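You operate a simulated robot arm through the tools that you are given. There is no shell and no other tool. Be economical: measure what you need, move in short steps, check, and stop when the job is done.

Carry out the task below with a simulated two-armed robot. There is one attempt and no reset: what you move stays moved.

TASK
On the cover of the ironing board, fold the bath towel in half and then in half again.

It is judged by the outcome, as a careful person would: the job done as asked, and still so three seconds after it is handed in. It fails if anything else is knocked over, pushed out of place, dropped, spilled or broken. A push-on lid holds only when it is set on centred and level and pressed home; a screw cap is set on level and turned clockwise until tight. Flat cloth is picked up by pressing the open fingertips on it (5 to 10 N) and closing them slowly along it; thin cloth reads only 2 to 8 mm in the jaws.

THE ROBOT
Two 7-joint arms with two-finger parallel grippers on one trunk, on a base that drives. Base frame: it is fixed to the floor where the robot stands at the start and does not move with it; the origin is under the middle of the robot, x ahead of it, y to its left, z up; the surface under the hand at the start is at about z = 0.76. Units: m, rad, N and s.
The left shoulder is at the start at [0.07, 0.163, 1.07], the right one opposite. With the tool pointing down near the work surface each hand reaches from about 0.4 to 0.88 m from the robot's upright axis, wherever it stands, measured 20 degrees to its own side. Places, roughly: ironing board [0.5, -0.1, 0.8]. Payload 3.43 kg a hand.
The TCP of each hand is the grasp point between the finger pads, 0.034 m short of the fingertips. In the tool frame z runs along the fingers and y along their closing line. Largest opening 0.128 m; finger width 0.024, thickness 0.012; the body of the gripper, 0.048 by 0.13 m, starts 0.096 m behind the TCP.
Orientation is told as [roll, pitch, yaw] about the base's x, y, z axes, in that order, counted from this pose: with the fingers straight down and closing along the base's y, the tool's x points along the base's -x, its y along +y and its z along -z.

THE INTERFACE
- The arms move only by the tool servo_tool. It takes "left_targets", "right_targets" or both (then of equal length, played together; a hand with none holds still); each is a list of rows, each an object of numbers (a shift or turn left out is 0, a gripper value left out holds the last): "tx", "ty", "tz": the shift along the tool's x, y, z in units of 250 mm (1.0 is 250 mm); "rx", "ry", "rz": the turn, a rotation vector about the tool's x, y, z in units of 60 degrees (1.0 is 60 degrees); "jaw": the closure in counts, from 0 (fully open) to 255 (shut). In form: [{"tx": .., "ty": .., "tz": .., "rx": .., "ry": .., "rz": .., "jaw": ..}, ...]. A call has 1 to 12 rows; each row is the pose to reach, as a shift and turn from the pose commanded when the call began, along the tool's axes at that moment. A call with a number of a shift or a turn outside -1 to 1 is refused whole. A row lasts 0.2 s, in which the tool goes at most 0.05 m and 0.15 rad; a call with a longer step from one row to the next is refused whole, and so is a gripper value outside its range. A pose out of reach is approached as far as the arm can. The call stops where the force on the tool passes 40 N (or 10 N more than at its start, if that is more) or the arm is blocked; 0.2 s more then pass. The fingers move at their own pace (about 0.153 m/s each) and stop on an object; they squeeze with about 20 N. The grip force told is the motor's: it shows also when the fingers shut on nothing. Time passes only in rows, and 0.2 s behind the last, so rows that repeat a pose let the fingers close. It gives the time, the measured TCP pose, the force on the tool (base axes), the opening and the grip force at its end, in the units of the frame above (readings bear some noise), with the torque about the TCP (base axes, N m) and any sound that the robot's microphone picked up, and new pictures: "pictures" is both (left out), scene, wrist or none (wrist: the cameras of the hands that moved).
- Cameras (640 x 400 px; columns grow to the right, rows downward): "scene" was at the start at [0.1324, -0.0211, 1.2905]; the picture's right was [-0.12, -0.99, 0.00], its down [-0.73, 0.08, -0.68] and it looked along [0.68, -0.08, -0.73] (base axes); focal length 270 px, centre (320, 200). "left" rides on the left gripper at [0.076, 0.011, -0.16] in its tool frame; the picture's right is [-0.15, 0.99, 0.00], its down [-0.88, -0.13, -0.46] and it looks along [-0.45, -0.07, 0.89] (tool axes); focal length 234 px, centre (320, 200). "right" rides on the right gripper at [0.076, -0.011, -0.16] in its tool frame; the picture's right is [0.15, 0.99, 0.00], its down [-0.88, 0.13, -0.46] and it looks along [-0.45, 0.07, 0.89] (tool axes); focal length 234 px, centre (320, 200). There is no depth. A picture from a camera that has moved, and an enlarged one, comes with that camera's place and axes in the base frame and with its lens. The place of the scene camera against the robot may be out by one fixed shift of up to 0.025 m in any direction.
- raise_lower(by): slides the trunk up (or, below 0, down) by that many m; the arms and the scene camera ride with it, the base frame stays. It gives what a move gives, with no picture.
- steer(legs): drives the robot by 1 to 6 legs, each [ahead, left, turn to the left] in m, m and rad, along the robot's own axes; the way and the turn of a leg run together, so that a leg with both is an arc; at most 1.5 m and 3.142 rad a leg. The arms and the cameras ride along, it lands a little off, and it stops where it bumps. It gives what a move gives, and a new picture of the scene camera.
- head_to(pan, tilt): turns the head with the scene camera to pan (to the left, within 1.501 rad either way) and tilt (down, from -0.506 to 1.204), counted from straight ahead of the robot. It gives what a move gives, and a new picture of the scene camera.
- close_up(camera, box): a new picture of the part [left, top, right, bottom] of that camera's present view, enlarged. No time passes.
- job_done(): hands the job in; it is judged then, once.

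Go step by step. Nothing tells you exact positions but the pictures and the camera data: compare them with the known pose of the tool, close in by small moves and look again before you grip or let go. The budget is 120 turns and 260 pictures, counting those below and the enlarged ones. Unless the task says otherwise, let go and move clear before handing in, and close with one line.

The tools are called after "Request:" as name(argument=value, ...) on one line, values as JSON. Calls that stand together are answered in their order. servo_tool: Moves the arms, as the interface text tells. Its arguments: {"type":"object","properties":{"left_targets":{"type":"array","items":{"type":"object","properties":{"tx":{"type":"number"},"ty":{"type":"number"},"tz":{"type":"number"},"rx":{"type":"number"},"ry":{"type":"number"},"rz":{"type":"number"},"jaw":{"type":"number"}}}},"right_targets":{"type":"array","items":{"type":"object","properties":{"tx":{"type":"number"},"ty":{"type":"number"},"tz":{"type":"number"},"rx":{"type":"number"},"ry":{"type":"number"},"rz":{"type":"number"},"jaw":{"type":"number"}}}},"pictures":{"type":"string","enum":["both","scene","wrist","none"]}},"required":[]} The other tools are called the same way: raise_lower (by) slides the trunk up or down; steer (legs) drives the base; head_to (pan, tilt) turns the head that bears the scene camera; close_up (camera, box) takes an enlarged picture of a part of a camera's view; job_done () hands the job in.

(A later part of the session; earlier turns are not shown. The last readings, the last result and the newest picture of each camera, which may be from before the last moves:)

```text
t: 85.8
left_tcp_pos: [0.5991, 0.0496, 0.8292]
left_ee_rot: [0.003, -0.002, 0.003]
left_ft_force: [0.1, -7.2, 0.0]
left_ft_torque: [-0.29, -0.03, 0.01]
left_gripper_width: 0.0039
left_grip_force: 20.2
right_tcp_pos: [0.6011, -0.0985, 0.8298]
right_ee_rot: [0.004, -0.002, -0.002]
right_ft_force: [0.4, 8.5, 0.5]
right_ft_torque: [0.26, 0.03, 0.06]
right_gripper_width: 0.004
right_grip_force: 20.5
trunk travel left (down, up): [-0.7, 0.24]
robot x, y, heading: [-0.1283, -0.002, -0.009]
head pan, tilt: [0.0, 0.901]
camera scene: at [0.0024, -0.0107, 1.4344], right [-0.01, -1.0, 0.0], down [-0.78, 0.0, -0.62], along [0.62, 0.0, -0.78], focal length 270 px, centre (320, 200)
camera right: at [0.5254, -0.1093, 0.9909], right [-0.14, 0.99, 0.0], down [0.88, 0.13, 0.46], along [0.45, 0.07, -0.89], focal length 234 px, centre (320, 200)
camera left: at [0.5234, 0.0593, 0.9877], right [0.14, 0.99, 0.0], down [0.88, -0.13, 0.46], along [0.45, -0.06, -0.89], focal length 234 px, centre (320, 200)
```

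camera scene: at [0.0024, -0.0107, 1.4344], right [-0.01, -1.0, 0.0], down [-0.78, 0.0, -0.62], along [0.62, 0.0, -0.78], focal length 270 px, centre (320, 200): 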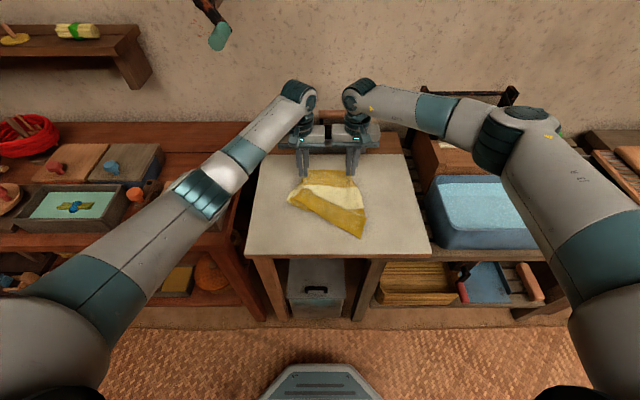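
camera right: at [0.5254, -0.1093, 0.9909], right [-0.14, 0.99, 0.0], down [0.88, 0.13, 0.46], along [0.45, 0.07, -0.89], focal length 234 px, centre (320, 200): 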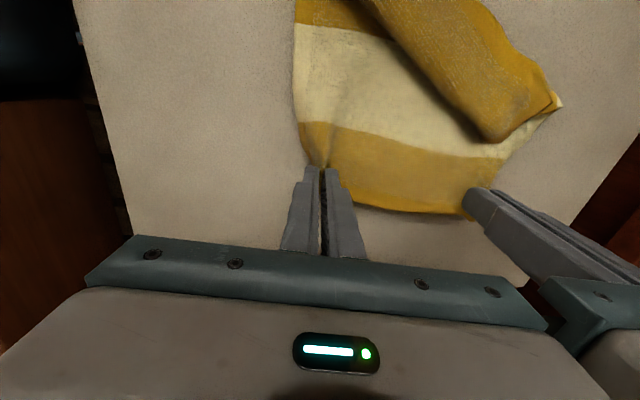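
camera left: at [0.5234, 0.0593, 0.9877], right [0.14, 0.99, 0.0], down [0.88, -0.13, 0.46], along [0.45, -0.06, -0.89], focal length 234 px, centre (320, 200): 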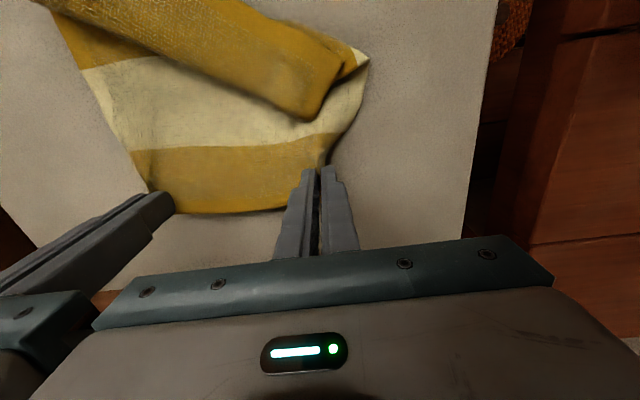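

The towel's far side is square now; the near-left corner is folded over diagonally. I set the far edge down, release, lift, and look.

Request:
servo_tool(left_targets=[{"tz": 0.06}, {"tz": 0.11}, {"tz": 0.118, "jaw": 240}, {"tz": 0.118, "jaw": 215}, {"tz": 0.118, "jaw": 185}, {"tz": 0.06}, {"tz": -0.06}, {"tz": -0.2}, {"ty": 0.15, "tz": -0.28}, {"ty": 0.32, "tz": -0.32}], right_targets=[{"tz": 0.06}, {"tz": 0.11}, {"tz": 0.12, "jaw": 240}, {"tz": 0.12, "jaw": 215}, {"tz": 0.12, "jaw": 185}, {"tz": 0.06}, {"tz": -0.06}, {"tz": -0.2}, {"ty": -0.15, "tz": -0.28}, {"ty": -0.32, "tz": -0.32}], pictures="none")

Request:
close_up(camera="scene", box=[230, 140, 440, 270])

Request:
close_up(camera="left", box=[0, 0, 640, 400])

Request:
close_up(camera="right", box=[0, 0, 640, 400])

```text
t: 88.0
left_tcp_pos: [0.6002, 0.1306, 0.9049]
left_ee_rot: [0.005, -0.003, 0.005]
left_ft_force: [-1.4, -0.6, -0.1]
left_ft_torque: [0.01, -0.03, 0.03]
left_gripper_width: 0.0353
left_grip_force: 0.0
right_tcp_pos: [0.5977, -0.1823, 0.9112]
right_ee_rot: [0.005, -0.003, 0.0]
right_ft_force: [0.0, -0.4, 0.5]
right_ft_torque: [-0.03, -0.04, 0.03]
right_gripper_width: 0.0353
right_grip_force: 0.1
trunk travel left (down, up): [-0.7, 0.24]
robot x, y, heading: [-0.1256, 0.0022, -0.001]
head pan, tilt: [0.0, 0.901]
```

```text
3.05 times, centred on (335, 205) of scene
camera zoom: at [0.0021, -0.0113, 1.4344], right [-0.01, -1.0, 0.0], down [-0.78, 0.0, -0.62], along [0.62, 0.0, -0.78], focal length 824 px, centre (274, 185)
```

zoom: 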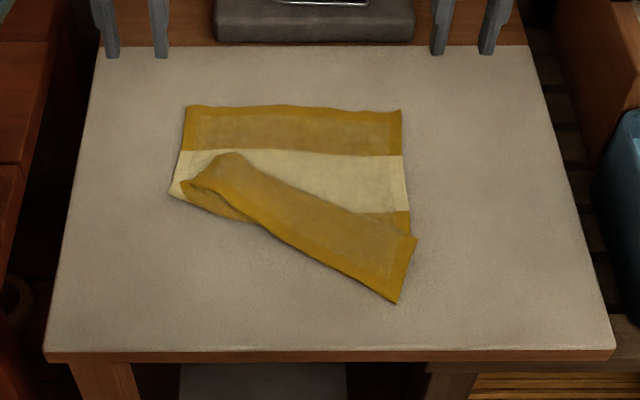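

```text
1.00 times, centred on (320, 200) of left (not enlarged: the box is as wide or as high as the picture)
camera zoom: at [0.5248, 0.1392, 1.0637], right [0.14, 0.99, 0.01], down [0.88, -0.13, 0.46], along [0.45, -0.06, -0.89], focal length 234 px, centre (320, 200)
```

zoom: 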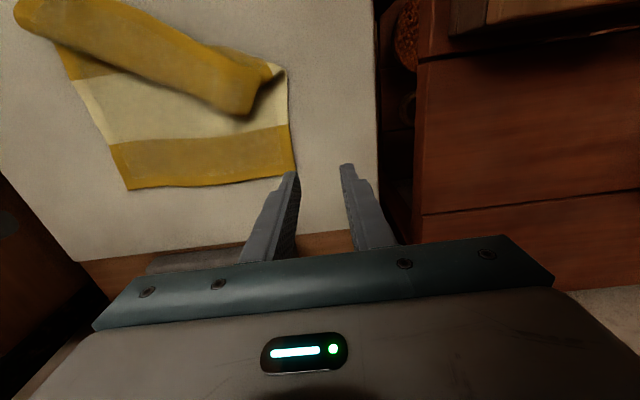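

```text
1.00 times, centred on (320, 200) of right (not enlarged: the box is as wide or as high as the picture)
camera zoom: at [0.5225, -0.1939, 1.0708], right [-0.15, 0.99, 0.0], down [0.88, 0.13, 0.46], along [0.45, 0.07, -0.89], focal length 234 px, centre (320, 200)
```

zoom: 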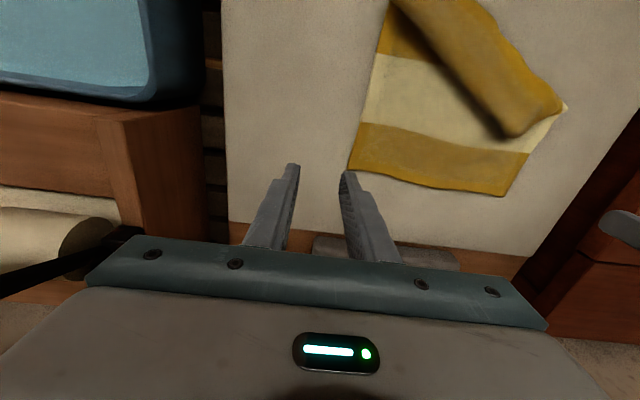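

Very clear now: the far part lies flat and square (far edge x≈0.625); the near part is Z-folded in a diagonal strip, with its hem from about (0.516, 0.08) to (0.379, −0.124). I bring both hands over the hem ends, turned to match, to pull it flat.

Request:
servo_tool(left_targets=[{"tx": 0.05, "ty": -0.05, "tz": 0.0, "rz": 0.1}, {"tx": 0.1, "ty": -0.1, "tz": 0.0, "rz": 0.2}, {"tx": 0.18, "ty": -0.18, "tz": 0.0, "rz": 0.3}, {"tx": 0.27, "ty": -0.26, "tz": 0.02, "rz": 0.4}, {"tx": 0.36, "ty": -0.356, "tz": 0.08, "rz": 0.5}, {"tx": 0.36, "ty": -0.356, "tz": 0.18, "rz": 0.563}, {"tx": 0.36, "ty": -0.356, "tz": 0.24, "rz": 0.563}], right_targets=[{"tx": 0.17, "ty": 0.0, "tz": 0.0, "rz": 0.1}, {"tx": 0.34, "ty": 0.02, "tz": 0.0, "rz": 0.2}, {"tx": 0.5, "ty": 0.08, "tz": 0.0, "rz": 0.3}, {"tx": 0.64, "ty": 0.18, "tz": 0.02, "rz": 0.4}, {"tx": 0.744, "ty": 0.29, "tz": 0.08, "rz": 0.5}, {"tx": 0.744, "ty": 0.313, "tz": 0.18, "rz": 0.563}, {"tx": 0.744, "ty": 0.313, "tz": 0.26, "rz": 0.563}])

```text
t: 89.6
left_tcp_pos: [0.5115, 0.0421, 0.8475]
left_ee_rot: [0.006, 0.001, -0.584]
left_ft_force: [0.2, 0.4, 0.3]
left_ft_torque: [-0.04, -0.01, 0.01]
left_gripper_width: 0.0355
left_grip_force: 0.1
right_tcp_pos: [0.4136, -0.1036, 0.8419]
right_ee_rot: [0.004, 0.001, -0.591]
right_ft_force: [1.0, 0.0, 0.4]
right_ft_torque: [0.05, 0.04, -0.01]
right_gripper_width: 0.0351
right_grip_force: 0.0
trunk travel left (down, up): [-0.7, 0.24]
robot x, y, heading: [-0.1255, -0.0003, -0.005]
head pan, tilt: [0.0, 0.901]
camera scene: at [0.0029, -0.0119, 1.4344], right [-0.01, -1.0, 0.0], down [-0.78, 0.0, -0.62], along [0.62, 0.0, -0.78], focal length 270 px, centre (320, 200)
camera right: at [0.3453, -0.0701, 1.0017], right [0.43, 0.9, 0.0], down [0.8, -0.38, 0.46], along [0.41, -0.19, -0.89], focal length 234 px, centre (320, 200)
camera left: at [0.4542, 0.0908, 1.0068], right [0.67, 0.74, 0.01], down [0.66, -0.6, 0.45], along [0.34, -0.3, -0.89], focal length 234 px, centre (320, 200)
```

scene: 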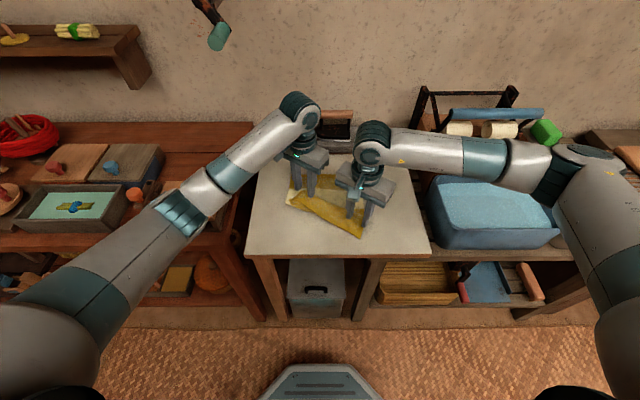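
right: 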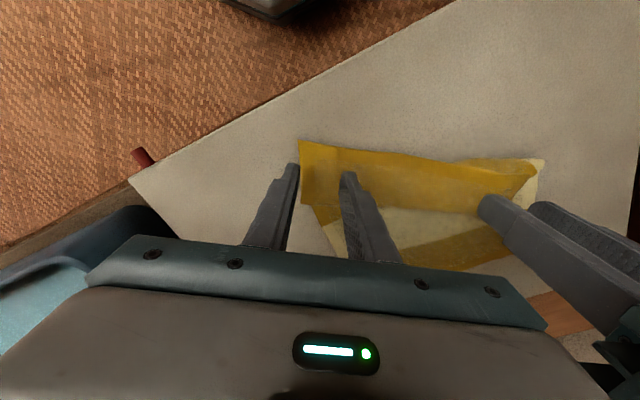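
left: 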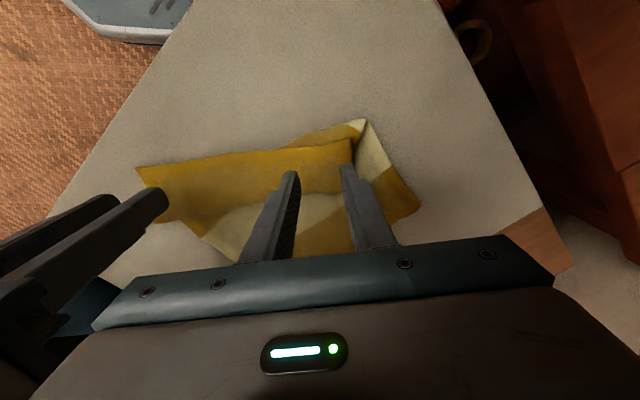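

Placement is good; I shift the right hand 15 mm inward and lower both in steps to contact.

Request:
servo_tool(left_targets=[{"tz": 0.05}, {"tz": 0.1}, {"tz": 0.13}, {"tz": 0.15}, {"tz": 0.15}], right_targets=[{"ty": 0.06, "tz": 0.05}, {"ty": 0.06, "tz": 0.1}, {"ty": 0.06, "tz": 0.13}, {"ty": 0.06, "tz": 0.14}, {"ty": 0.06, "tz": 0.14}], pictures="none")

```text
t: 90.8
left_tcp_pos: [0.5118, 0.0422, 0.8114]
left_ee_rot: [0.005, 0.001, -0.584]
left_ft_force: [0.4, 0.6, 0.2]
left_ft_torque: [0.01, 0.02, -0.02]
left_gripper_width: 0.0353
left_grip_force: 0.0
right_tcp_pos: [0.4211, -0.0907, 0.8078]
right_ee_rot: [0.002, -0.001, -0.591]
right_ft_force: [-0.4, 0.2, -0.5]
right_ft_torque: [-0.03, 0.03, 0.01]
right_gripper_width: 0.0349
right_grip_force: 0.0
trunk travel left (down, up): [-0.7, 0.24]
robot x, y, heading: [-0.1244, -0.0026, -0.004]
head pan, tilt: [0.0, 0.901]
```

Request:
servo_tool(left_targets=[{"tz": 0.016}, {"tz": 0.03}, {"tz": 0.03}], right_targets=[{"tz": 0.012}, {"tz": 0.024}, {"tz": 0.024}], pictures="none")

```text
t: 91.6
left_tcp_pos: [0.5116, 0.0425, 0.8038]
left_ee_rot: [0.005, 0.0, -0.583]
left_ft_force: [1.4, 2.4, 5.7]
left_ft_torque: [0.0, -0.01, 0.01]
left_gripper_width: 0.0348
left_grip_force: 0.1
right_tcp_pos: [0.4227, -0.0906, 0.8022]
right_ee_rot: [0.004, 0.001, -0.591]
right_ft_force: [-0.5, 0.2, 0.8]
right_ft_torque: [0.01, -0.01, 0.03]
right_gripper_width: 0.0352
right_grip_force: 0.0
trunk travel left (down, up): [-0.7, 0.24]
robot x, y, heading: [-0.1268, -0.0002, -0.007]
head pan, tilt: [0.0, 0.901]
```

Left is at 5.7 N; I press the right slightly more and close both slowly, then lift a little.

Request:
servo_tool(left_targets=[{}, {"jaw": 192}, {"jaw": 200}, {"jaw": 208}, {"jaw": 216}, {"jaw": 224}, {"jaw": 232}, {"jaw": 240}, {"jaw": 255}, {"jaw": 255}, {"tz": -0.05}, {"tz": -0.12}], right_targets=[{"tz": 0.011}, {"tz": 0.011, "jaw": 192}, {"tz": 0.011, "jaw": 200}, {"tz": 0.011, "jaw": 208}, {"tz": 0.011, "jaw": 216}, {"tz": 0.011, "jaw": 224}, {"tz": 0.011, "jaw": 232}, {"tz": 0.011, "jaw": 240}, {"tz": 0.011, "jaw": 255}, {"tz": 0.011, "jaw": 255}, {"tz": -0.05}, {"tz": -0.12}], pictures="wrist")

```text
t: 94.2
left_tcp_pos: [0.5105, 0.0418, 0.8336]
left_ee_rot: [0.005, 0.0, -0.585]
left_ft_force: [-0.6, -0.9, -0.6]
left_ft_torque: [-0.01, 0.0, 0.04]
left_gripper_width: 0.0095
left_grip_force: 19.9
right_tcp_pos: [0.4207, -0.0884, 0.8326]
right_ee_rot: [0.004, -0.001, -0.591]
right_ft_force: [0.7, -0.3, -0.2]
right_ft_torque: [0.0, -0.04, 0.01]
right_gripper_width: 0.0
right_grip_force: 20.1
trunk travel left (down, up): [-0.7, 0.24]
robot x, y, heading: [-0.1262, 0.0046, -0.008]
head pan, tilt: [0.0, 0.901]
camera right: at [0.3527, -0.0546, 0.9939], right [0.43, 0.9, 0.0], down [0.8, -0.38, 0.46], along [0.41, -0.19, -0.89], focal length 234 px, centre (320, 200)
camera left: at [0.4531, 0.0908, 0.9928], right [0.67, 0.74, 0.01], down [0.66, -0.6, 0.45], along [0.34, -0.3, -0.89], focal length 234 px, centre (320, 200)
```

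right: 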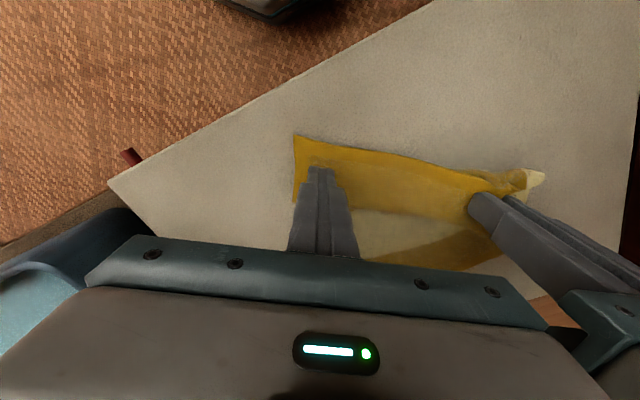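
left: 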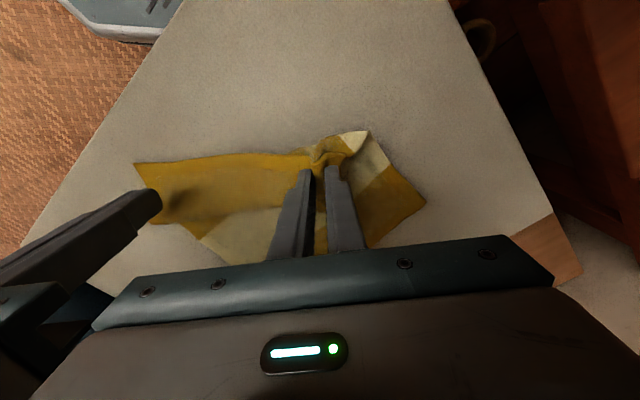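

The left pinched several layers and the right none. I open both, back off a little, and look again.

Request:
servo_tool(left_targets=[{"tz": 0.06}, {"tz": 0.09, "jaw": 240}, {"tz": 0.09, "jaw": 215}, {"tz": 0.09, "jaw": 185}, {"tz": 0.0}, {"tz": -0.15}, {"tz": -0.3, "ty": 0.1}, {"tz": -0.4, "ty": 0.22}], right_targets=[{"jaw": 185}, {}, {}, {}, {}, {"ty": -0.05, "tz": -0.1}, {"ty": -0.15, "tz": -0.2}, {"ty": -0.25, "tz": -0.3}], pictures="none")

Request:
close_up(camera="scene", box=[230, 140, 440, 270])

Request:
close_up(camera="left", box=[60, 60, 500, 335])

```text
t: 96.0
left_tcp_pos: [0.5376, 0.0869, 0.934]
left_ee_rot: [0.005, 0.002, -0.584]
left_ft_force: [0.5, 0.7, 0.1]
left_ft_torque: [-0.03, 0.03, 0.05]
left_gripper_width: 0.035
left_grip_force: 0.1
right_tcp_pos: [0.3908, -0.142, 0.9083]
right_ee_rot: [0.005, -0.002, -0.591]
right_ft_force: [0.6, -0.3, -0.1]
right_ft_torque: [0.0, -0.03, 0.01]
right_gripper_width: 0.035
right_grip_force: 0.2
trunk travel left (down, up): [-0.7, 0.24]
robot x, y, heading: [-0.1293, 0.0028, -0.005]
head pan, tilt: [0.0, 0.901]
```

```text
3.05 times, centred on (335, 205) of scene
camera zoom: at [0.0018, -0.0119, 1.4343], right [-0.01, -1.0, 0.0], down [-0.78, 0.0, -0.62], along [0.62, 0.0, -0.78], focal length 824 px, centre (274, 185)
```

zoom: 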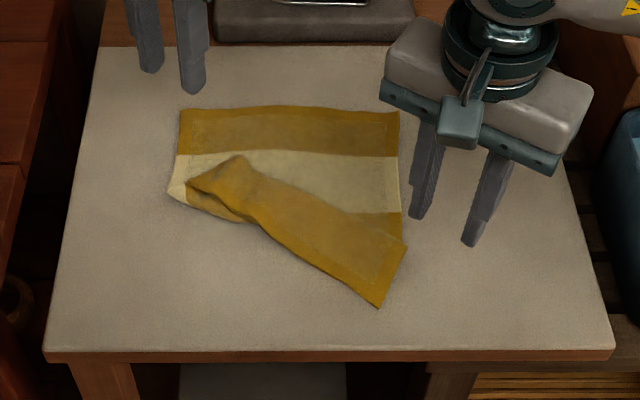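

```text
1.45 times, centred on (280, 198) of left
camera zoom: at [0.4795, 0.1371, 1.0933], right [0.67, 0.74, 0.01], down [0.66, -0.6, 0.45], along [0.34, -0.3, -0.89], focal length 341 px, centre (378, 204)
```

zoom: 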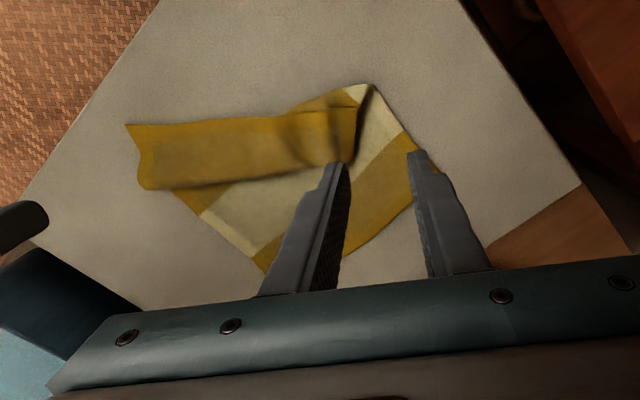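

The hem's right half lies on bare board (single layer), so I'll grip there with the right hand and peel the strip back toward me.

Request:
servo_tool(right_targets=[{"tx": 0.01, "ty": 0.15, "tz": 0.05}, {"tx": 0.02, "ty": 0.3, "tz": 0.12}, {"tx": 0.02, "ty": 0.36, "tz": 0.26}, {"tx": 0.02, "ty": 0.36, "tz": 0.34}, {"tx": 0.02, "ty": 0.36, "tz": 0.36}], pictures="wrist")

```text
t: 97.2
left_tcp_pos: [0.5375, 0.0872, 0.9338]
left_ee_rot: [0.006, 0.002, -0.585]
left_ft_force: [0.7, 0.3, 0.2]
left_ft_torque: [0.0, -0.02, 0.01]
left_gripper_width: 0.0352
left_grip_force: 0.1
right_tcp_pos: [0.435, -0.0641, 0.8183]
right_ee_rot: [0.004, 0.001, -0.591]
right_ft_force: [-0.1, 0.4, 0.2]
right_ft_torque: [0.0, 0.01, 0.03]
right_gripper_width: 0.0353
right_grip_force: 0.1
trunk travel left (down, up): [-0.7, 0.24]
robot x, y, heading: [-0.1249, -0.0002, -0.005]
head pan, tilt: [0.0, 0.901]
camera right: at [0.3662, -0.0315, 0.9782], right [0.43, 0.9, 0.0], down [0.8, -0.38, 0.46], along [0.41, -0.19, -0.89], focal length 234 px, centre (320, 200)
```

right: 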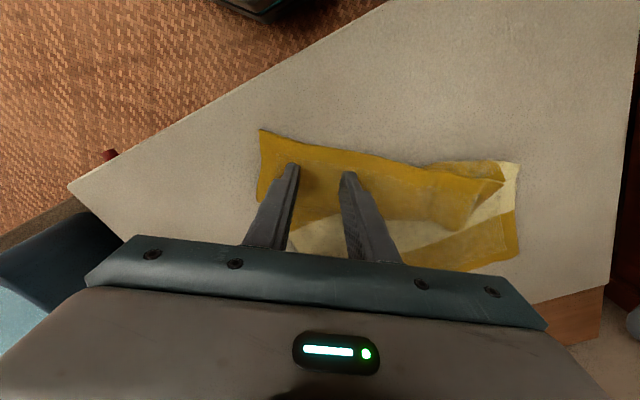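

I shift 12 mm toward the hem, press, and close slowly.

Request:
servo_tool(right_targets=[{"tx": 0.048, "tz": 0.02}, {"tx": 0.048, "tz": 0.06}, {"tx": 0.048, "tz": 0.076}, {"tx": 0.048, "tz": 0.082}, {"tx": 0.048, "tz": 0.082}], pictures="none")

```text
t: 98.4
left_tcp_pos: [0.5381, 0.0882, 0.934]
left_ee_rot: [0.005, 0.002, -0.585]
left_ft_force: [-0.6, 0.7, -0.3]
left_ft_torque: [-0.02, 0.02, -0.01]
left_gripper_width: 0.0353
left_grip_force: 0.1
right_tcp_pos: [0.4234, -0.0571, 0.7988]
right_ee_rot: [0.003, 0.0, -0.592]
right_ft_force: [-0.5, -1.4, 2.2]
right_ft_torque: [-0.03, -0.02, -0.02]
right_gripper_width: 0.0353
right_grip_force: 0.0
trunk travel left (down, up): [-0.7, 0.24]
robot x, y, heading: [-0.1245, 0.0028, -0.004]
head pan, tilt: [0.0, 0.901]
```

Request:
servo_tool(right_targets=[{"tz": 0.006}, {"tz": 0.006, "jaw": 192}, {"tz": 0.006, "jaw": 200}, {"tz": 0.006, "jaw": 208}, {"tz": 0.006, "jaw": 216}, {"tz": 0.006, "jaw": 224}, {"tz": 0.006, "jaw": 232}, {"tz": 0.006, "jaw": 240}, {"tz": 0.006, "jaw": 255}, {"tz": 0.006, "jaw": 255}, {"tz": -0.08}, {"tz": -0.2}], pictures="wrist")

```text
t: 101.0
left_tcp_pos: [0.5364, 0.0878, 0.9344]
left_ee_rot: [0.006, 0.001, -0.585]
left_ft_force: [0.0, 1.2, 0.0]
left_ft_torque: [0.0, -0.02, 0.02]
left_gripper_width: 0.0354
left_grip_force: 0.0
right_tcp_pos: [0.4221, -0.0546, 0.8494]
right_ee_rot: [0.002, 0.0, -0.592]
right_ft_force: [-0.3, -0.4, 0.3]
right_ft_torque: [-0.02, 0.01, -0.02]
right_gripper_width: 0.0039
right_grip_force: 19.9
trunk travel left (down, up): [-0.7, 0.24]
robot x, y, heading: [-0.1281, 0.0004, -0.006]
head pan, tilt: [0.0, 0.901]
camera right: at [0.3536, -0.021, 1.0091], right [0.43, 0.9, 0.0], down [0.8, -0.38, 0.46], along [0.41, -0.19, -0.89], focal length 234 px, centre (320, 200)
```

right: 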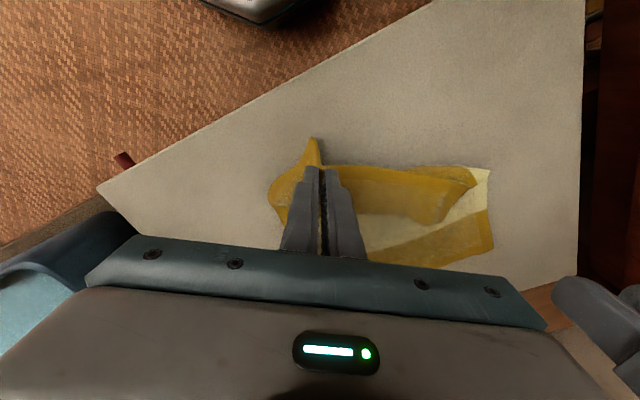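

A single layer is held. I pull it toward me while turning square.

Request:
servo_tool(right_targets=[{"tx": 0.05, "tz": -0.06, "rz": -0.1}, {"tx": 0.12, "ty": -0.02, "tz": -0.08, "rz": -0.2}, {"tx": 0.18, "ty": -0.04, "tz": -0.06, "rz": -0.3}, {"tx": 0.23, "ty": -0.06, "tz": -0.02, "rz": -0.4}, {"tx": 0.267, "ty": -0.083, "tz": 0.04, "rz": -0.5}, {"tx": 0.28, "ty": -0.083, "tz": 0.12, "rz": -0.563}, {"tx": 0.28, "ty": -0.083, "tz": 0.12, "rz": -0.563}], pictures="wrist")

Request:
close_up(camera="scene", box=[230, 140, 440, 270])

```text
t: 102.6
left_tcp_pos: [0.5375, 0.0878, 0.933]
left_ee_rot: [0.004, 0.002, -0.584]
left_ft_force: [1.1, 0.0, 0.0]
left_ft_torque: [0.0, 0.0, -0.02]
left_gripper_width: 0.035
left_grip_force: 0.2
right_tcp_pos: [0.3562, -0.0345, 0.816]
right_ee_rot: [0.001, -0.002, -0.002]
right_ft_force: [-0.5, 0.7, -0.5]
right_ft_torque: [0.01, -0.01, -0.06]
right_gripper_width: 0.004
right_grip_force: 20.1
trunk travel left (down, up): [-0.7, 0.24]
robot x, y, heading: [-0.128, 0.0024, -0.003]
head pan, tilt: [0.0, 0.901]
camera right: at [0.2808, -0.0463, 0.9769], right [-0.15, 0.99, 0.0], down [0.88, 0.13, 0.46], along [0.45, 0.07, -0.89], focal length 234 px, centre (320, 200)
```

right: 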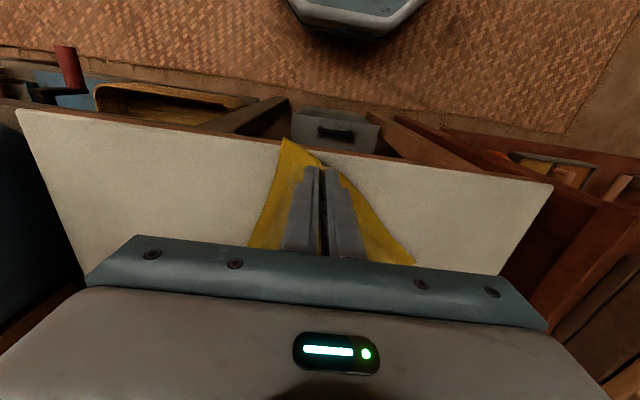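

```text
3.05 times, centred on (335, 205) of scene
camera zoom: at [0.0025, -0.0117, 1.4344], right [-0.01, -1.0, 0.0], down [-0.78, 0.0, -0.62], along [0.62, 0.0, -0.78], focal length 824 px, centre (274, 185)
```

zoom: 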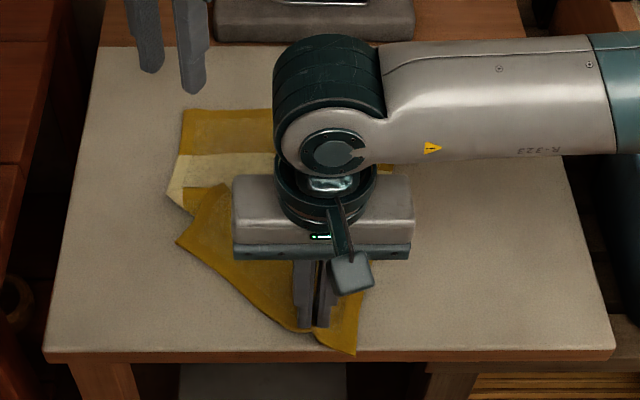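

The strip is peeling open nicely; the hem's left corner is now at about (0.453, 0.083) on bare board. I bring the left hand there, square.

Request:
servo_tool(left_targets=[{"tx": 0.03, "ty": -0.06, "tz": 0.04, "rz": -0.12}, {"tx": 0.07, "ty": -0.13, "tz": 0.1, "rz": -0.24}, {"tx": 0.11, "ty": -0.22, "tz": 0.18, "rz": -0.36}, {"tx": 0.169, "ty": -0.328, "tz": 0.25, "rz": -0.48}, {"tx": 0.169, "ty": -0.328, "tz": 0.35, "rz": -0.56}, {"tx": 0.169, "ty": -0.328, "tz": 0.41, "rz": -0.56}, {"tx": 0.169, "ty": -0.328, "tz": 0.42, "rz": -0.56}], pictures="wrist")

```text
t: 104.2
left_tcp_pos: [0.4591, 0.045, 0.8283]
left_ee_rot: [0.005, -0.001, 0.002]
left_ft_force: [0.3, 0.3, -0.2]
left_ft_torque: [-0.01, -0.03, 0.06]
left_gripper_width: 0.0353
left_grip_force: 0.0
right_tcp_pos: [0.355, -0.0349, 0.8175]
right_ee_rot: [0.003, -0.002, -0.001]
right_ft_force: [0.8, 1.1, 0.2]
right_ft_torque: [0.0, -0.02, -0.04]
right_gripper_width: 0.0038
right_grip_force: 19.7
trunk travel left (down, up): [-0.7, 0.24]
robot x, y, heading: [-0.1277, 0.001, -0.007]
head pan, tilt: [0.0, 0.901]
camera left: at [0.3837, 0.0532, 0.9872], right [0.14, 0.99, 0.01], down [0.88, -0.13, 0.46], along [0.45, -0.06, -0.89], focal length 234 px, centre (320, 200)
```

left: 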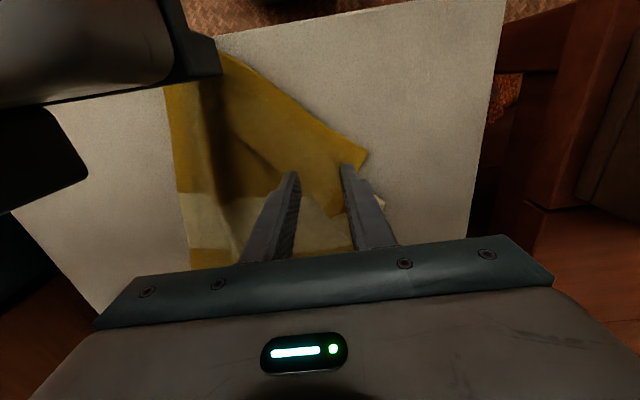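

Good placement just inside the corner. Press and close slowly.

Request:
servo_tool(left_targets=[{"tz": 0.06}, {"tz": 0.1}, {"tz": 0.115}, {"tz": 0.124}, {"tz": 0.124}], pictures="none")

```text
t: 105.4
left_tcp_pos: [0.4603, 0.0434, 0.8011]
left_ee_rot: [0.004, -0.009, 0.003]
left_ft_force: [3.4, -0.7, 27.1]
left_ft_torque: [-0.55, -0.07, 0.05]
left_gripper_width: 0.0348
left_grip_force: 0.0
right_tcp_pos: [0.3551, -0.0355, 0.8188]
right_ee_rot: [0.003, -0.004, -0.001]
right_ft_force: [-0.1, -0.7, -0.4]
right_ft_torque: [0.0, -0.02, -0.05]
right_gripper_width: 0.0039
right_grip_force: 20.0
trunk travel left (down, up): [-0.7, 0.24]
robot x, y, heading: [-0.123, -0.0028, -0.011]
head pan, tilt: [0.0, 0.901]
```

27 N is too much; I ease off about 4 mm before closing.

Request:
servo_tool(left_targets=[{"tz": -0.016}, {"tz": -0.016}, {"tz": -0.016}], pictures="none")

```text
t: 106.2
left_tcp_pos: [0.4597, 0.0432, 0.8014]
left_ee_rot: [0.006, 0.0, 0.001]
left_ft_force: [1.9, -1.3, 14.0]
left_ft_torque: [-0.34, -0.07, 0.07]
left_gripper_width: 0.0354
left_grip_force: 0.1
right_tcp_pos: [0.3558, -0.0361, 0.8179]
right_ee_rot: [0.003, -0.001, 0.0]
right_ft_force: [0.2, 0.2, -0.7]
right_ft_torque: [-0.01, -0.03, -0.07]
right_gripper_width: 0.0037
right_grip_force: 19.9
trunk travel left (down, up): [-0.7, 0.24]
robot x, y, heading: [-0.1227, 0.0012, -0.008]
head pan, tilt: [0.0, 0.901]
```

All the load is on the inner finger, which sits on extra layers. I shift toward the hem with a slight turn and press again.

Request:
servo_tool(left_targets=[{"tz": -0.06}, {"tx": 0.064, "ty": 0.012, "tz": -0.06, "rz": 0.14}, {"tx": 0.064, "ty": 0.012, "tz": -0.06, "rz": 0.286}, {"tx": 0.064, "ty": 0.012, "tz": -0.03, "rz": 0.286}, {"tx": 0.064, "ty": 0.012, "tz": -0.01, "rz": 0.286}, {"tx": 0.064, "ty": 0.012, "tz": -0.002, "rz": 0.286}, {"tx": 0.064, "ty": 0.012, "tz": -0.002, "rz": 0.286}], pictures="wrist")

```text
refused: row 3 steps farther than a row can; nothing moved
```

Request:
servo_tool(left_targets=[{"tz": -0.06}, {"tx": 0.04, "ty": 0.012, "tz": -0.06, "rz": 0.1}, {"tx": 0.064, "ty": 0.012, "tz": -0.06, "rz": 0.2}, {"tx": 0.064, "ty": 0.012, "tz": -0.04, "rz": 0.286}, {"tx": 0.064, "ty": 0.012, "tz": -0.01, "rz": 0.286}, {"tx": 0.064, "ty": 0.012, "tz": -0.002, "rz": 0.286}, {"tx": 0.064, "ty": 0.012, "tz": -0.002, "rz": 0.286}], pictures="wrist")

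```text
t: 107.8
left_tcp_pos: [0.4439, 0.0462, 0.8005]
left_ee_rot: [0.005, -0.001, -0.296]
left_ft_force: [-1.0, 0.1, 6.0]
left_ft_torque: [-0.18, -0.01, -0.02]
left_gripper_width: 0.0355
left_grip_force: 0.3
right_tcp_pos: [0.3569, -0.0359, 0.8173]
right_ee_rot: [0.003, -0.001, -0.002]
right_ft_force: [0.2, 0.7, -0.3]
right_ft_torque: [-0.01, 0.02, -0.06]
right_gripper_width: 0.0039
right_grip_force: 19.7
trunk travel left (down, up): [-0.7, 0.24]
robot x, y, heading: [-0.1252, 0.0022, -0.004]
head pan, tilt: [0.0, 0.901]
camera left: at [0.3745, 0.0764, 0.9608], right [0.43, 0.9, 0.01], down [0.8, -0.38, 0.46], along [0.41, -0.19, -0.89], focal length 234 px, centre (320, 200)
```

left: 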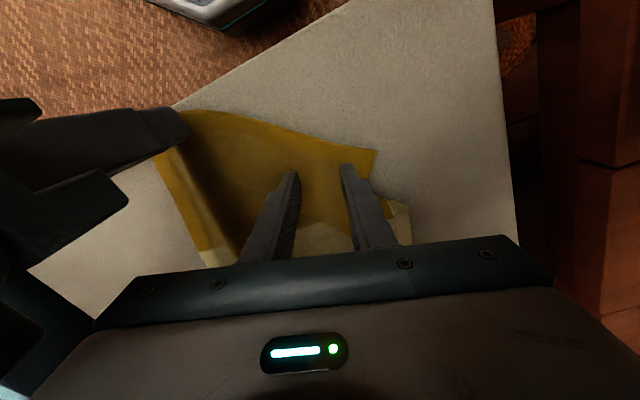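

Better: 6 N. A touch more and close slowly, then a small lift.

Request:
servo_tool(left_targets=[{"tz": 0.007}, {"tz": 0.007, "jaw": 192}, {"tz": 0.007, "jaw": 200}, {"tz": 0.007, "jaw": 208}, {"tz": 0.007, "jaw": 216}, {"tz": 0.007, "jaw": 224}, {"tz": 0.007, "jaw": 232}, {"tz": 0.007, "jaw": 240}, {"tz": 0.007, "jaw": 255}, {"tz": 0.007, "jaw": 255}, {"tz": -0.06}, {"tz": -0.15}], pictures="wrist")

```text
t: 110.4
left_tcp_pos: [0.4451, 0.0467, 0.8379]
left_ee_rot: [0.007, 0.002, -0.297]
left_ft_force: [0.5, 0.4, -0.1]
left_ft_torque: [0.0, 0.01, -0.03]
left_gripper_width: 0.0068
left_grip_force: 19.8
right_tcp_pos: [0.3558, -0.0349, 0.8174]
right_ee_rot: [0.004, -0.002, -0.002]
right_ft_force: [0.8, -1.0, -0.1]
right_ft_torque: [-0.02, -0.02, -0.04]
right_gripper_width: 0.0038
right_grip_force: 19.7
trunk travel left (down, up): [-0.7, 0.24]
robot x, y, heading: [-0.1233, -0.0007, 0.0]
head pan, tilt: [0.0, 0.901]
camera left: at [0.3754, 0.077, 0.9971], right [0.43, 0.9, 0.01], down [0.8, -0.39, 0.45], along [0.41, -0.19, -0.89], focal length 234 px, centre (320, 200)
```

left: 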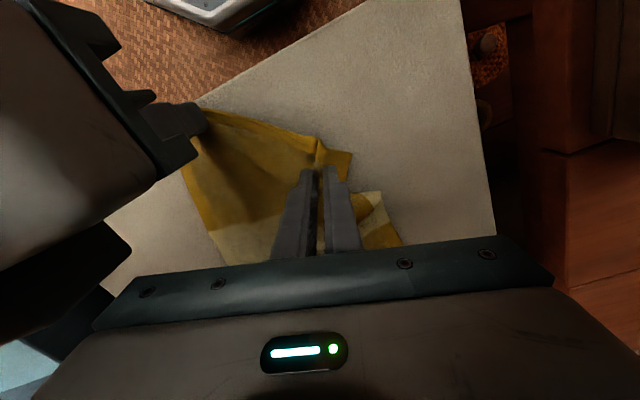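

Left now holds the hem near its corner. The hands would be too close together side by side, so the right sets its part down, releases and moves off; then the left pulls its corner back.

Request:
servo_tool(right_targets=[{"tz": 0.05}, {"tz": 0.068, "jaw": 240}, {"tz": 0.068, "jaw": 215}, {"tz": 0.068, "jaw": 185}, {"tz": 0.0}, {"tz": -0.15}, {"tz": -0.3, "ty": -0.08}, {"tz": -0.4, "ty": -0.2}, {"tz": -0.4, "ty": -0.38}, {"tz": -0.4, "ty": -0.5}], pictures="none")

Request:
servo_tool(left_targets=[{"tx": 0.08, "tz": -0.06, "rz": -0.08}, {"tx": 0.16, "ty": -0.03, "tz": -0.08, "rz": -0.16}, {"tx": 0.24, "ty": -0.05, "tz": -0.06, "rz": -0.24}, {"tx": 0.3, "ty": -0.06, "tz": 0.0, "rz": -0.283}, {"tx": 0.33, "ty": -0.06, "tz": 0.06, "rz": -0.283}, {"tx": 0.33, "ty": -0.06, "tz": 0.06, "rz": -0.283}], pictures="wrist")

Request:
close_up(camera="scene", box=[230, 140, 440, 270])

```text
t: 112.6
left_tcp_pos: [0.4453, 0.045, 0.8387]
left_ee_rot: [0.007, 0.0, -0.297]
left_ft_force: [0.0, -0.8, -0.8]
left_ft_torque: [-0.02, 0.02, 0.01]
left_gripper_width: 0.0066
left_grip_force: 19.8
right_tcp_pos: [0.3524, -0.1608, 0.9172]
right_ee_rot: [0.004, -0.002, 0.0]
right_ft_force: [0.1, -0.6, 0.1]
right_ft_torque: [0.01, 0.03, 0.0]
right_gripper_width: 0.0353
right_grip_force: 0.0
trunk travel left (down, up): [-0.7, 0.24]
robot x, y, heading: [-0.1281, 0.0007, -0.001]
head pan, tilt: [0.0, 0.901]
```

```text
t: 114.0
left_tcp_pos: [0.3603, 0.0563, 0.8246]
left_ee_rot: [0.007, -0.001, 0.002]
left_ft_force: [0.0, 0.1, 0.0]
left_ft_torque: [0.02, -0.02, -0.1]
left_gripper_width: 0.0064
left_grip_force: 20.2
right_tcp_pos: [0.3534, -0.1609, 0.9179]
right_ee_rot: [0.003, -0.003, -0.002]
right_ft_force: [0.4, -0.3, 0.0]
right_ft_torque: [0.03, -0.01, 0.01]
right_gripper_width: 0.0353
right_grip_force: 0.0
trunk travel left (down, up): [-0.7, 0.24]
robot x, y, heading: [-0.1261, -0.0008, -0.003]
head pan, tilt: [0.0, 0.901]
camera left: at [0.2846, 0.0659, 0.9826], right [0.15, 0.99, 0.01], down [0.88, -0.13, 0.46], along [0.45, -0.06, -0.89], focal length 234 px, centre (320, 200)
```

left: 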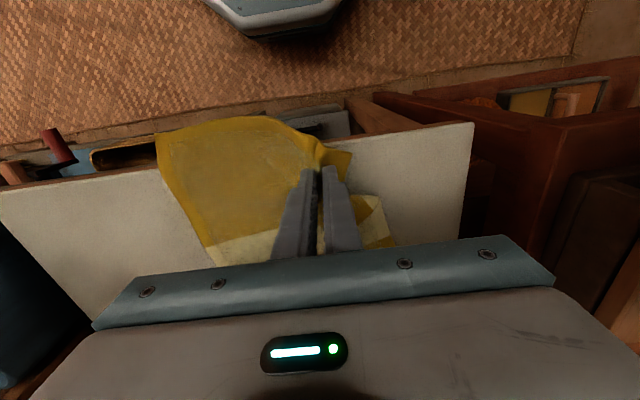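

```text
3.05 times, centred on (335, 205) of scene
camera zoom: at [0.0027, -0.0119, 1.4343], right [-0.01, -1.0, 0.0], down [-0.78, 0.0, -0.62], along [0.62, 0.0, -0.78], focal length 824 px, centre (274, 185)
```

zoom: 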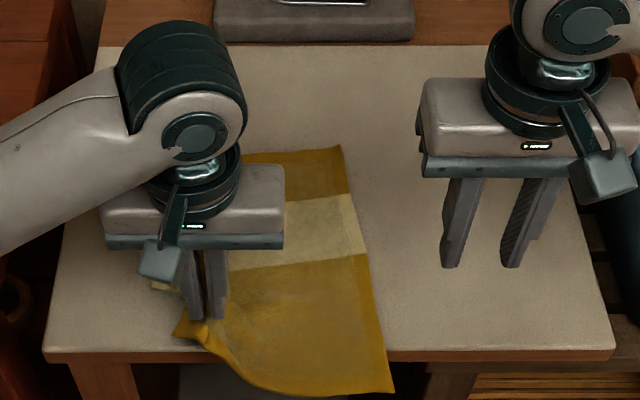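

The towel is nearly flat again, though about 4 cm too near. I release the left hand and bring both hands to the far corners to drag the towel forward.

Request:
servo_tool(left_targets=[{"tz": 0.07}, {"tz": 0.09, "jaw": 240}, {"tz": 0.09, "jaw": 215}, {"tz": 0.09, "jaw": 185}, {"tz": 0.0}, {"tz": -0.15}, {"tx": -0.1, "tz": -0.25}, {"tx": -0.28, "ty": 0.06, "tz": -0.25}, {"tx": -0.46, "ty": 0.12, "tz": -0.25}, {"tx": -0.62, "ty": 0.18, "tz": -0.25}, {"tx": -0.784, "ty": 0.248, "tz": -0.25}], right_targets=[{}, {}, {}, {}, {}, {"tx": -0.1, "ty": 0.05}, {"tx": -0.28, "ty": 0.12, "tz": 0.05}, {"tx": -0.44, "ty": 0.2, "tz": 0.1}, {"tx": -0.6, "ty": 0.28, "tz": 0.12}, {"tx": -0.72, "ty": 0.36, "tz": 0.13}, {"tx": -0.81, "ty": 0.44, "tz": 0.13}])

```text
t: 116.4
left_tcp_pos: [0.5586, 0.1194, 0.8881]
left_ee_rot: [0.004, 0.001, 0.001]
left_ft_force: [-0.4, -0.9, -0.9]
left_ft_torque: [-0.03, -0.01, 0.04]
left_gripper_width: 0.035
left_grip_force: 0.0
right_tcp_pos: [0.5583, -0.0492, 0.884]
right_ee_rot: [0.002, -0.001, -0.003]
right_ft_force: [0.5, 0.2, -0.3]
right_ft_torque: [0.02, 0.03, 0.0]
right_gripper_width: 0.0348
right_grip_force: 0.1
trunk travel left (down, up): [-0.7, 0.24]
robot x, y, heading: [-0.1247, -0.0002, -0.001]
head pan, tilt: [0.0, 0.901]
camera scene: at [0.0041, -0.0103, 1.4341], right [-0.01, -1.0, 0.0], down [-0.78, 0.0, -0.62], along [0.62, 0.0, -0.78], focal length 270 px, centre (320, 200)
camera right: at [0.4828, -0.0603, 1.0439], right [-0.15, 0.99, 0.0], down [0.88, 0.13, 0.46], along [0.45, 0.07, -0.89], focal length 234 px, centre (320, 200)
camera left: at [0.4826, 0.128, 1.0479], right [0.15, 0.99, 0.0], down [0.88, -0.13, 0.46], along [0.45, -0.06, -0.89], focal length 234 px, centre (320, 200)
```

scene: 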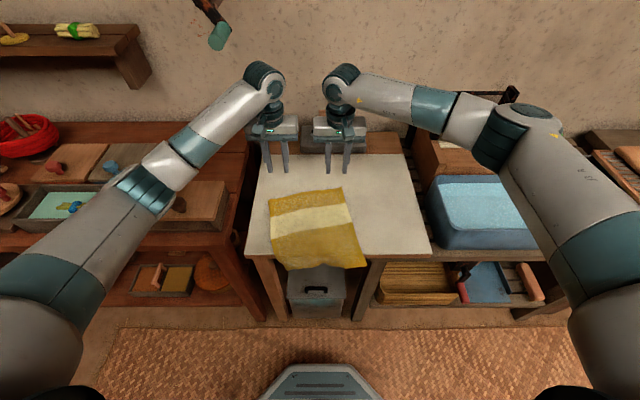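
right: 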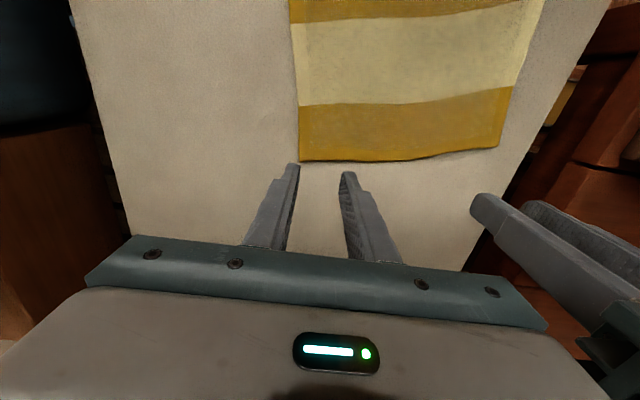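
left: 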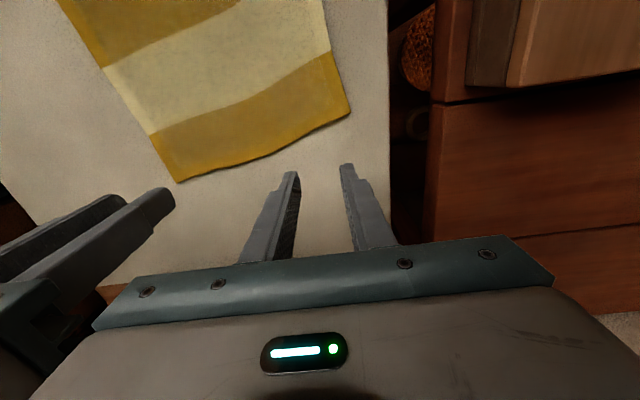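

The towel is flat now, turned about 13°. Far corners are at (0.521, 0.160) and (0.573, −0.071). I go above them with matching yaw.

Request:
servo_tool(left_targets=[{"tx": 0.1, "ty": 0.01, "tz": 0.0, "rz": -0.1}, {"tx": 0.184, "ty": 0.016, "tz": 0.06, "rz": -0.216}, {"tx": 0.184, "ty": 0.016, "tz": 0.2, "rz": -0.216}, {"tx": 0.184, "ty": 0.016, "tz": 0.3, "rz": -0.216}, {"tx": 0.184, "ty": 0.016, "tz": 0.3, "rz": -0.216}], right_targets=[{"tx": 0.033, "ty": 0.03, "tz": 0.0, "rz": -0.1}, {"tx": 0.033, "ty": 0.03, "tz": 0.06, "rz": -0.216}, {"tx": 0.033, "ty": 0.03, "tz": 0.2, "rz": -0.216}, {"tx": 0.033, "ty": 0.03, "tz": 0.28, "rz": -0.216}, {"tx": 0.033, "ty": 0.03, "tz": 0.28, "rz": -0.216}], pictures="wrist")

```text
t: 117.6
left_tcp_pos: [0.5105, 0.1205, 0.8127]
left_ee_rot: [0.006, -0.005, 0.224]
left_ft_force: [0.0, 0.5, 1.2]
left_ft_torque: [0.03, -0.02, 0.0]
left_gripper_width: 0.0353
left_grip_force: 0.1
right_tcp_pos: [0.5487, -0.0429, 0.8138]
right_ee_rot: [0.002, -0.003, 0.226]
right_ft_force: [-0.3, 0.8, 0.3]
right_ft_torque: [-0.02, 0.0, -0.02]
right_gripper_width: 0.0351
right_grip_force: 0.0
trunk travel left (down, up): [-0.7, 0.24]
robot x, y, heading: [-0.1276, 0.0016, -0.006]
head pan, tilt: [0.0, 0.901]
camera right: at [0.4779, -0.0708, 0.9737], right [-0.36, 0.93, 0.0], down [0.83, 0.32, 0.46], along [0.43, 0.17, -0.89], focal length 234 px, centre (320, 200)
camera left: at [0.4338, 0.1136, 0.9713], right [-0.08, 1.0, 0.01], down [0.89, 0.07, 0.46], along [0.46, 0.04, -0.89], focal length 234 px, centre (320, 200)
```

right: 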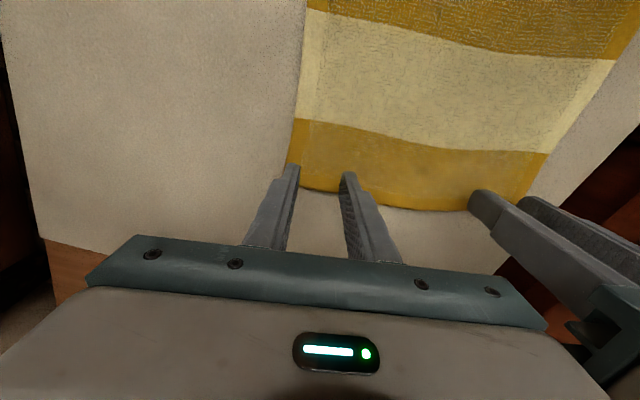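
left: 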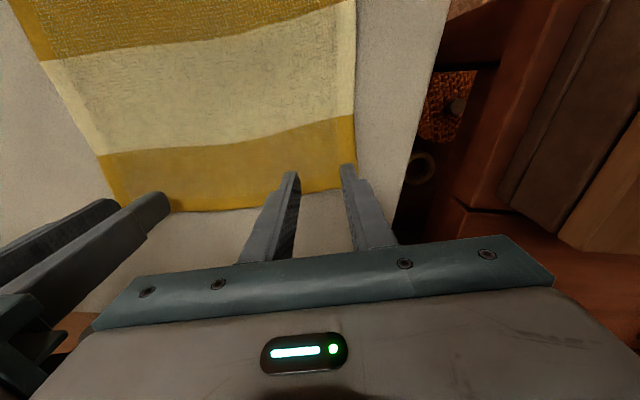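

Good alignment. Small shift of the right, then press both to contact.

Request:
servo_tool(left_targets=[{"tz": 0.03}, {"tz": 0.048}, {"tz": 0.056}, {"tz": 0.056}], right_targets=[{"ty": 0.032, "tz": 0.03}, {"ty": 0.032, "tz": 0.052}, {"ty": 0.032, "tz": 0.063}, {"ty": 0.032, "tz": 0.063}], pictures="none")

```text
t: 118.6
left_tcp_pos: [0.5109, 0.1218, 0.7981]
left_ee_rot: [0.004, -0.005, 0.224]
left_ft_force: [1.8, 0.4, 4.1]
left_ft_torque: [0.05, -0.03, 0.0]
left_gripper_width: 0.0352
left_grip_force: 0.0
right_tcp_pos: [0.547, -0.0359, 0.7982]
right_ee_rot: [0.002, -0.001, 0.224]
right_ft_force: [0.3, -0.2, 1.8]
right_ft_torque: [-0.01, -0.01, -0.01]
right_gripper_width: 0.0353
right_grip_force: 0.1
trunk travel left (down, up): [-0.7, 0.24]
robot x, y, heading: [-0.1283, -0.0017, -0.01]
head pan, tilt: [0.0, 0.901]
```

Request:
servo_tool(left_targets=[{"tz": 0.005}, {"tz": 0.005, "jaw": 192}, {"tz": 0.005, "jaw": 200}, {"tz": 0.005, "jaw": 208}, {"tz": 0.005, "jaw": 216}, {"tz": 0.005, "jaw": 224}, {"tz": 0.005, "jaw": 232}, {"tz": 0.005, "jaw": 240}, {"tz": 0.005, "jaw": 255}, {"tz": 0.005, "jaw": 255}, {"tz": -0.04}, {"tz": -0.1}], right_targets=[{"tz": 0.009}, {"tz": 0.009, "jaw": 192}, {"tz": 0.009, "jaw": 200}, {"tz": 0.009, "jaw": 208}, {"tz": 0.009, "jaw": 216}, {"tz": 0.009, "jaw": 224}, {"tz": 0.009, "jaw": 232}, {"tz": 0.009, "jaw": 240}, {"tz": 0.009, "jaw": 255}, {"tz": 0.009, "jaw": 255}, {"tz": -0.04}, {"tz": -0.1}], pictures="none")

```text
t: 121.2
left_tcp_pos: [0.5098, 0.1209, 0.8234]
left_ee_rot: [0.003, -0.005, 0.226]
left_ft_force: [0.8, -0.3, -0.2]
left_ft_torque: [0.0, 0.06, -0.04]
left_gripper_width: 0.0039
left_grip_force: 20.1
right_tcp_pos: [0.5464, -0.0355, 0.8246]
right_ee_rot: [0.002, -0.001, 0.226]
right_ft_force: [-0.2, -0.6, 0.6]
right_ft_torque: [0.02, -0.06, -0.02]
right_gripper_width: 0.0
right_grip_force: 20.0
trunk travel left (down, up): [-0.7, 0.24]
robot x, y, heading: [-0.1255, 0.0012, -0.006]
head pan, tilt: [0.0, 0.901]
```

Left holds; the right slipped. I reopen the right and retry with firmer contact.

Request:
servo_tool(right_targets=[{"jaw": 185}, {"tz": 0.05}, {"tz": 0.1}, {"tz": 0.118}, {"tz": 0.118}], pictures="wrist")

```text
t: 122.4
left_tcp_pos: [0.5098, 0.121, 0.8249]
left_ee_rot: [0.004, -0.004, 0.224]
left_ft_force: [-0.5, -0.8, -1.3]
left_ft_torque: [-0.01, 0.02, -0.01]
left_gripper_width: 0.0042
left_grip_force: 20.0
right_tcp_pos: [0.5461, -0.0344, 0.7965]
right_ee_rot: [0.002, -0.006, 0.224]
right_ft_force: [3.4, -2.2, 15.2]
right_ft_torque: [-0.02, -0.08, -0.01]
right_gripper_width: 0.0352
right_grip_force: 0.0
trunk travel left (down, up): [-0.7, 0.24]
robot x, y, heading: [-0.1262, -0.0005, 0.0]
head pan, tilt: [0.0, 0.901]
camera right: at [0.4756, -0.0623, 0.9566], right [-0.36, 0.93, 0.0], down [0.83, 0.32, 0.46], along [0.43, 0.17, -0.89], focal length 234 px, centre (320, 200)
```

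right: 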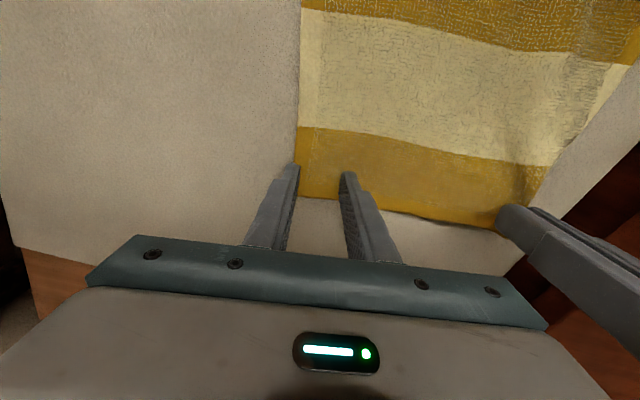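

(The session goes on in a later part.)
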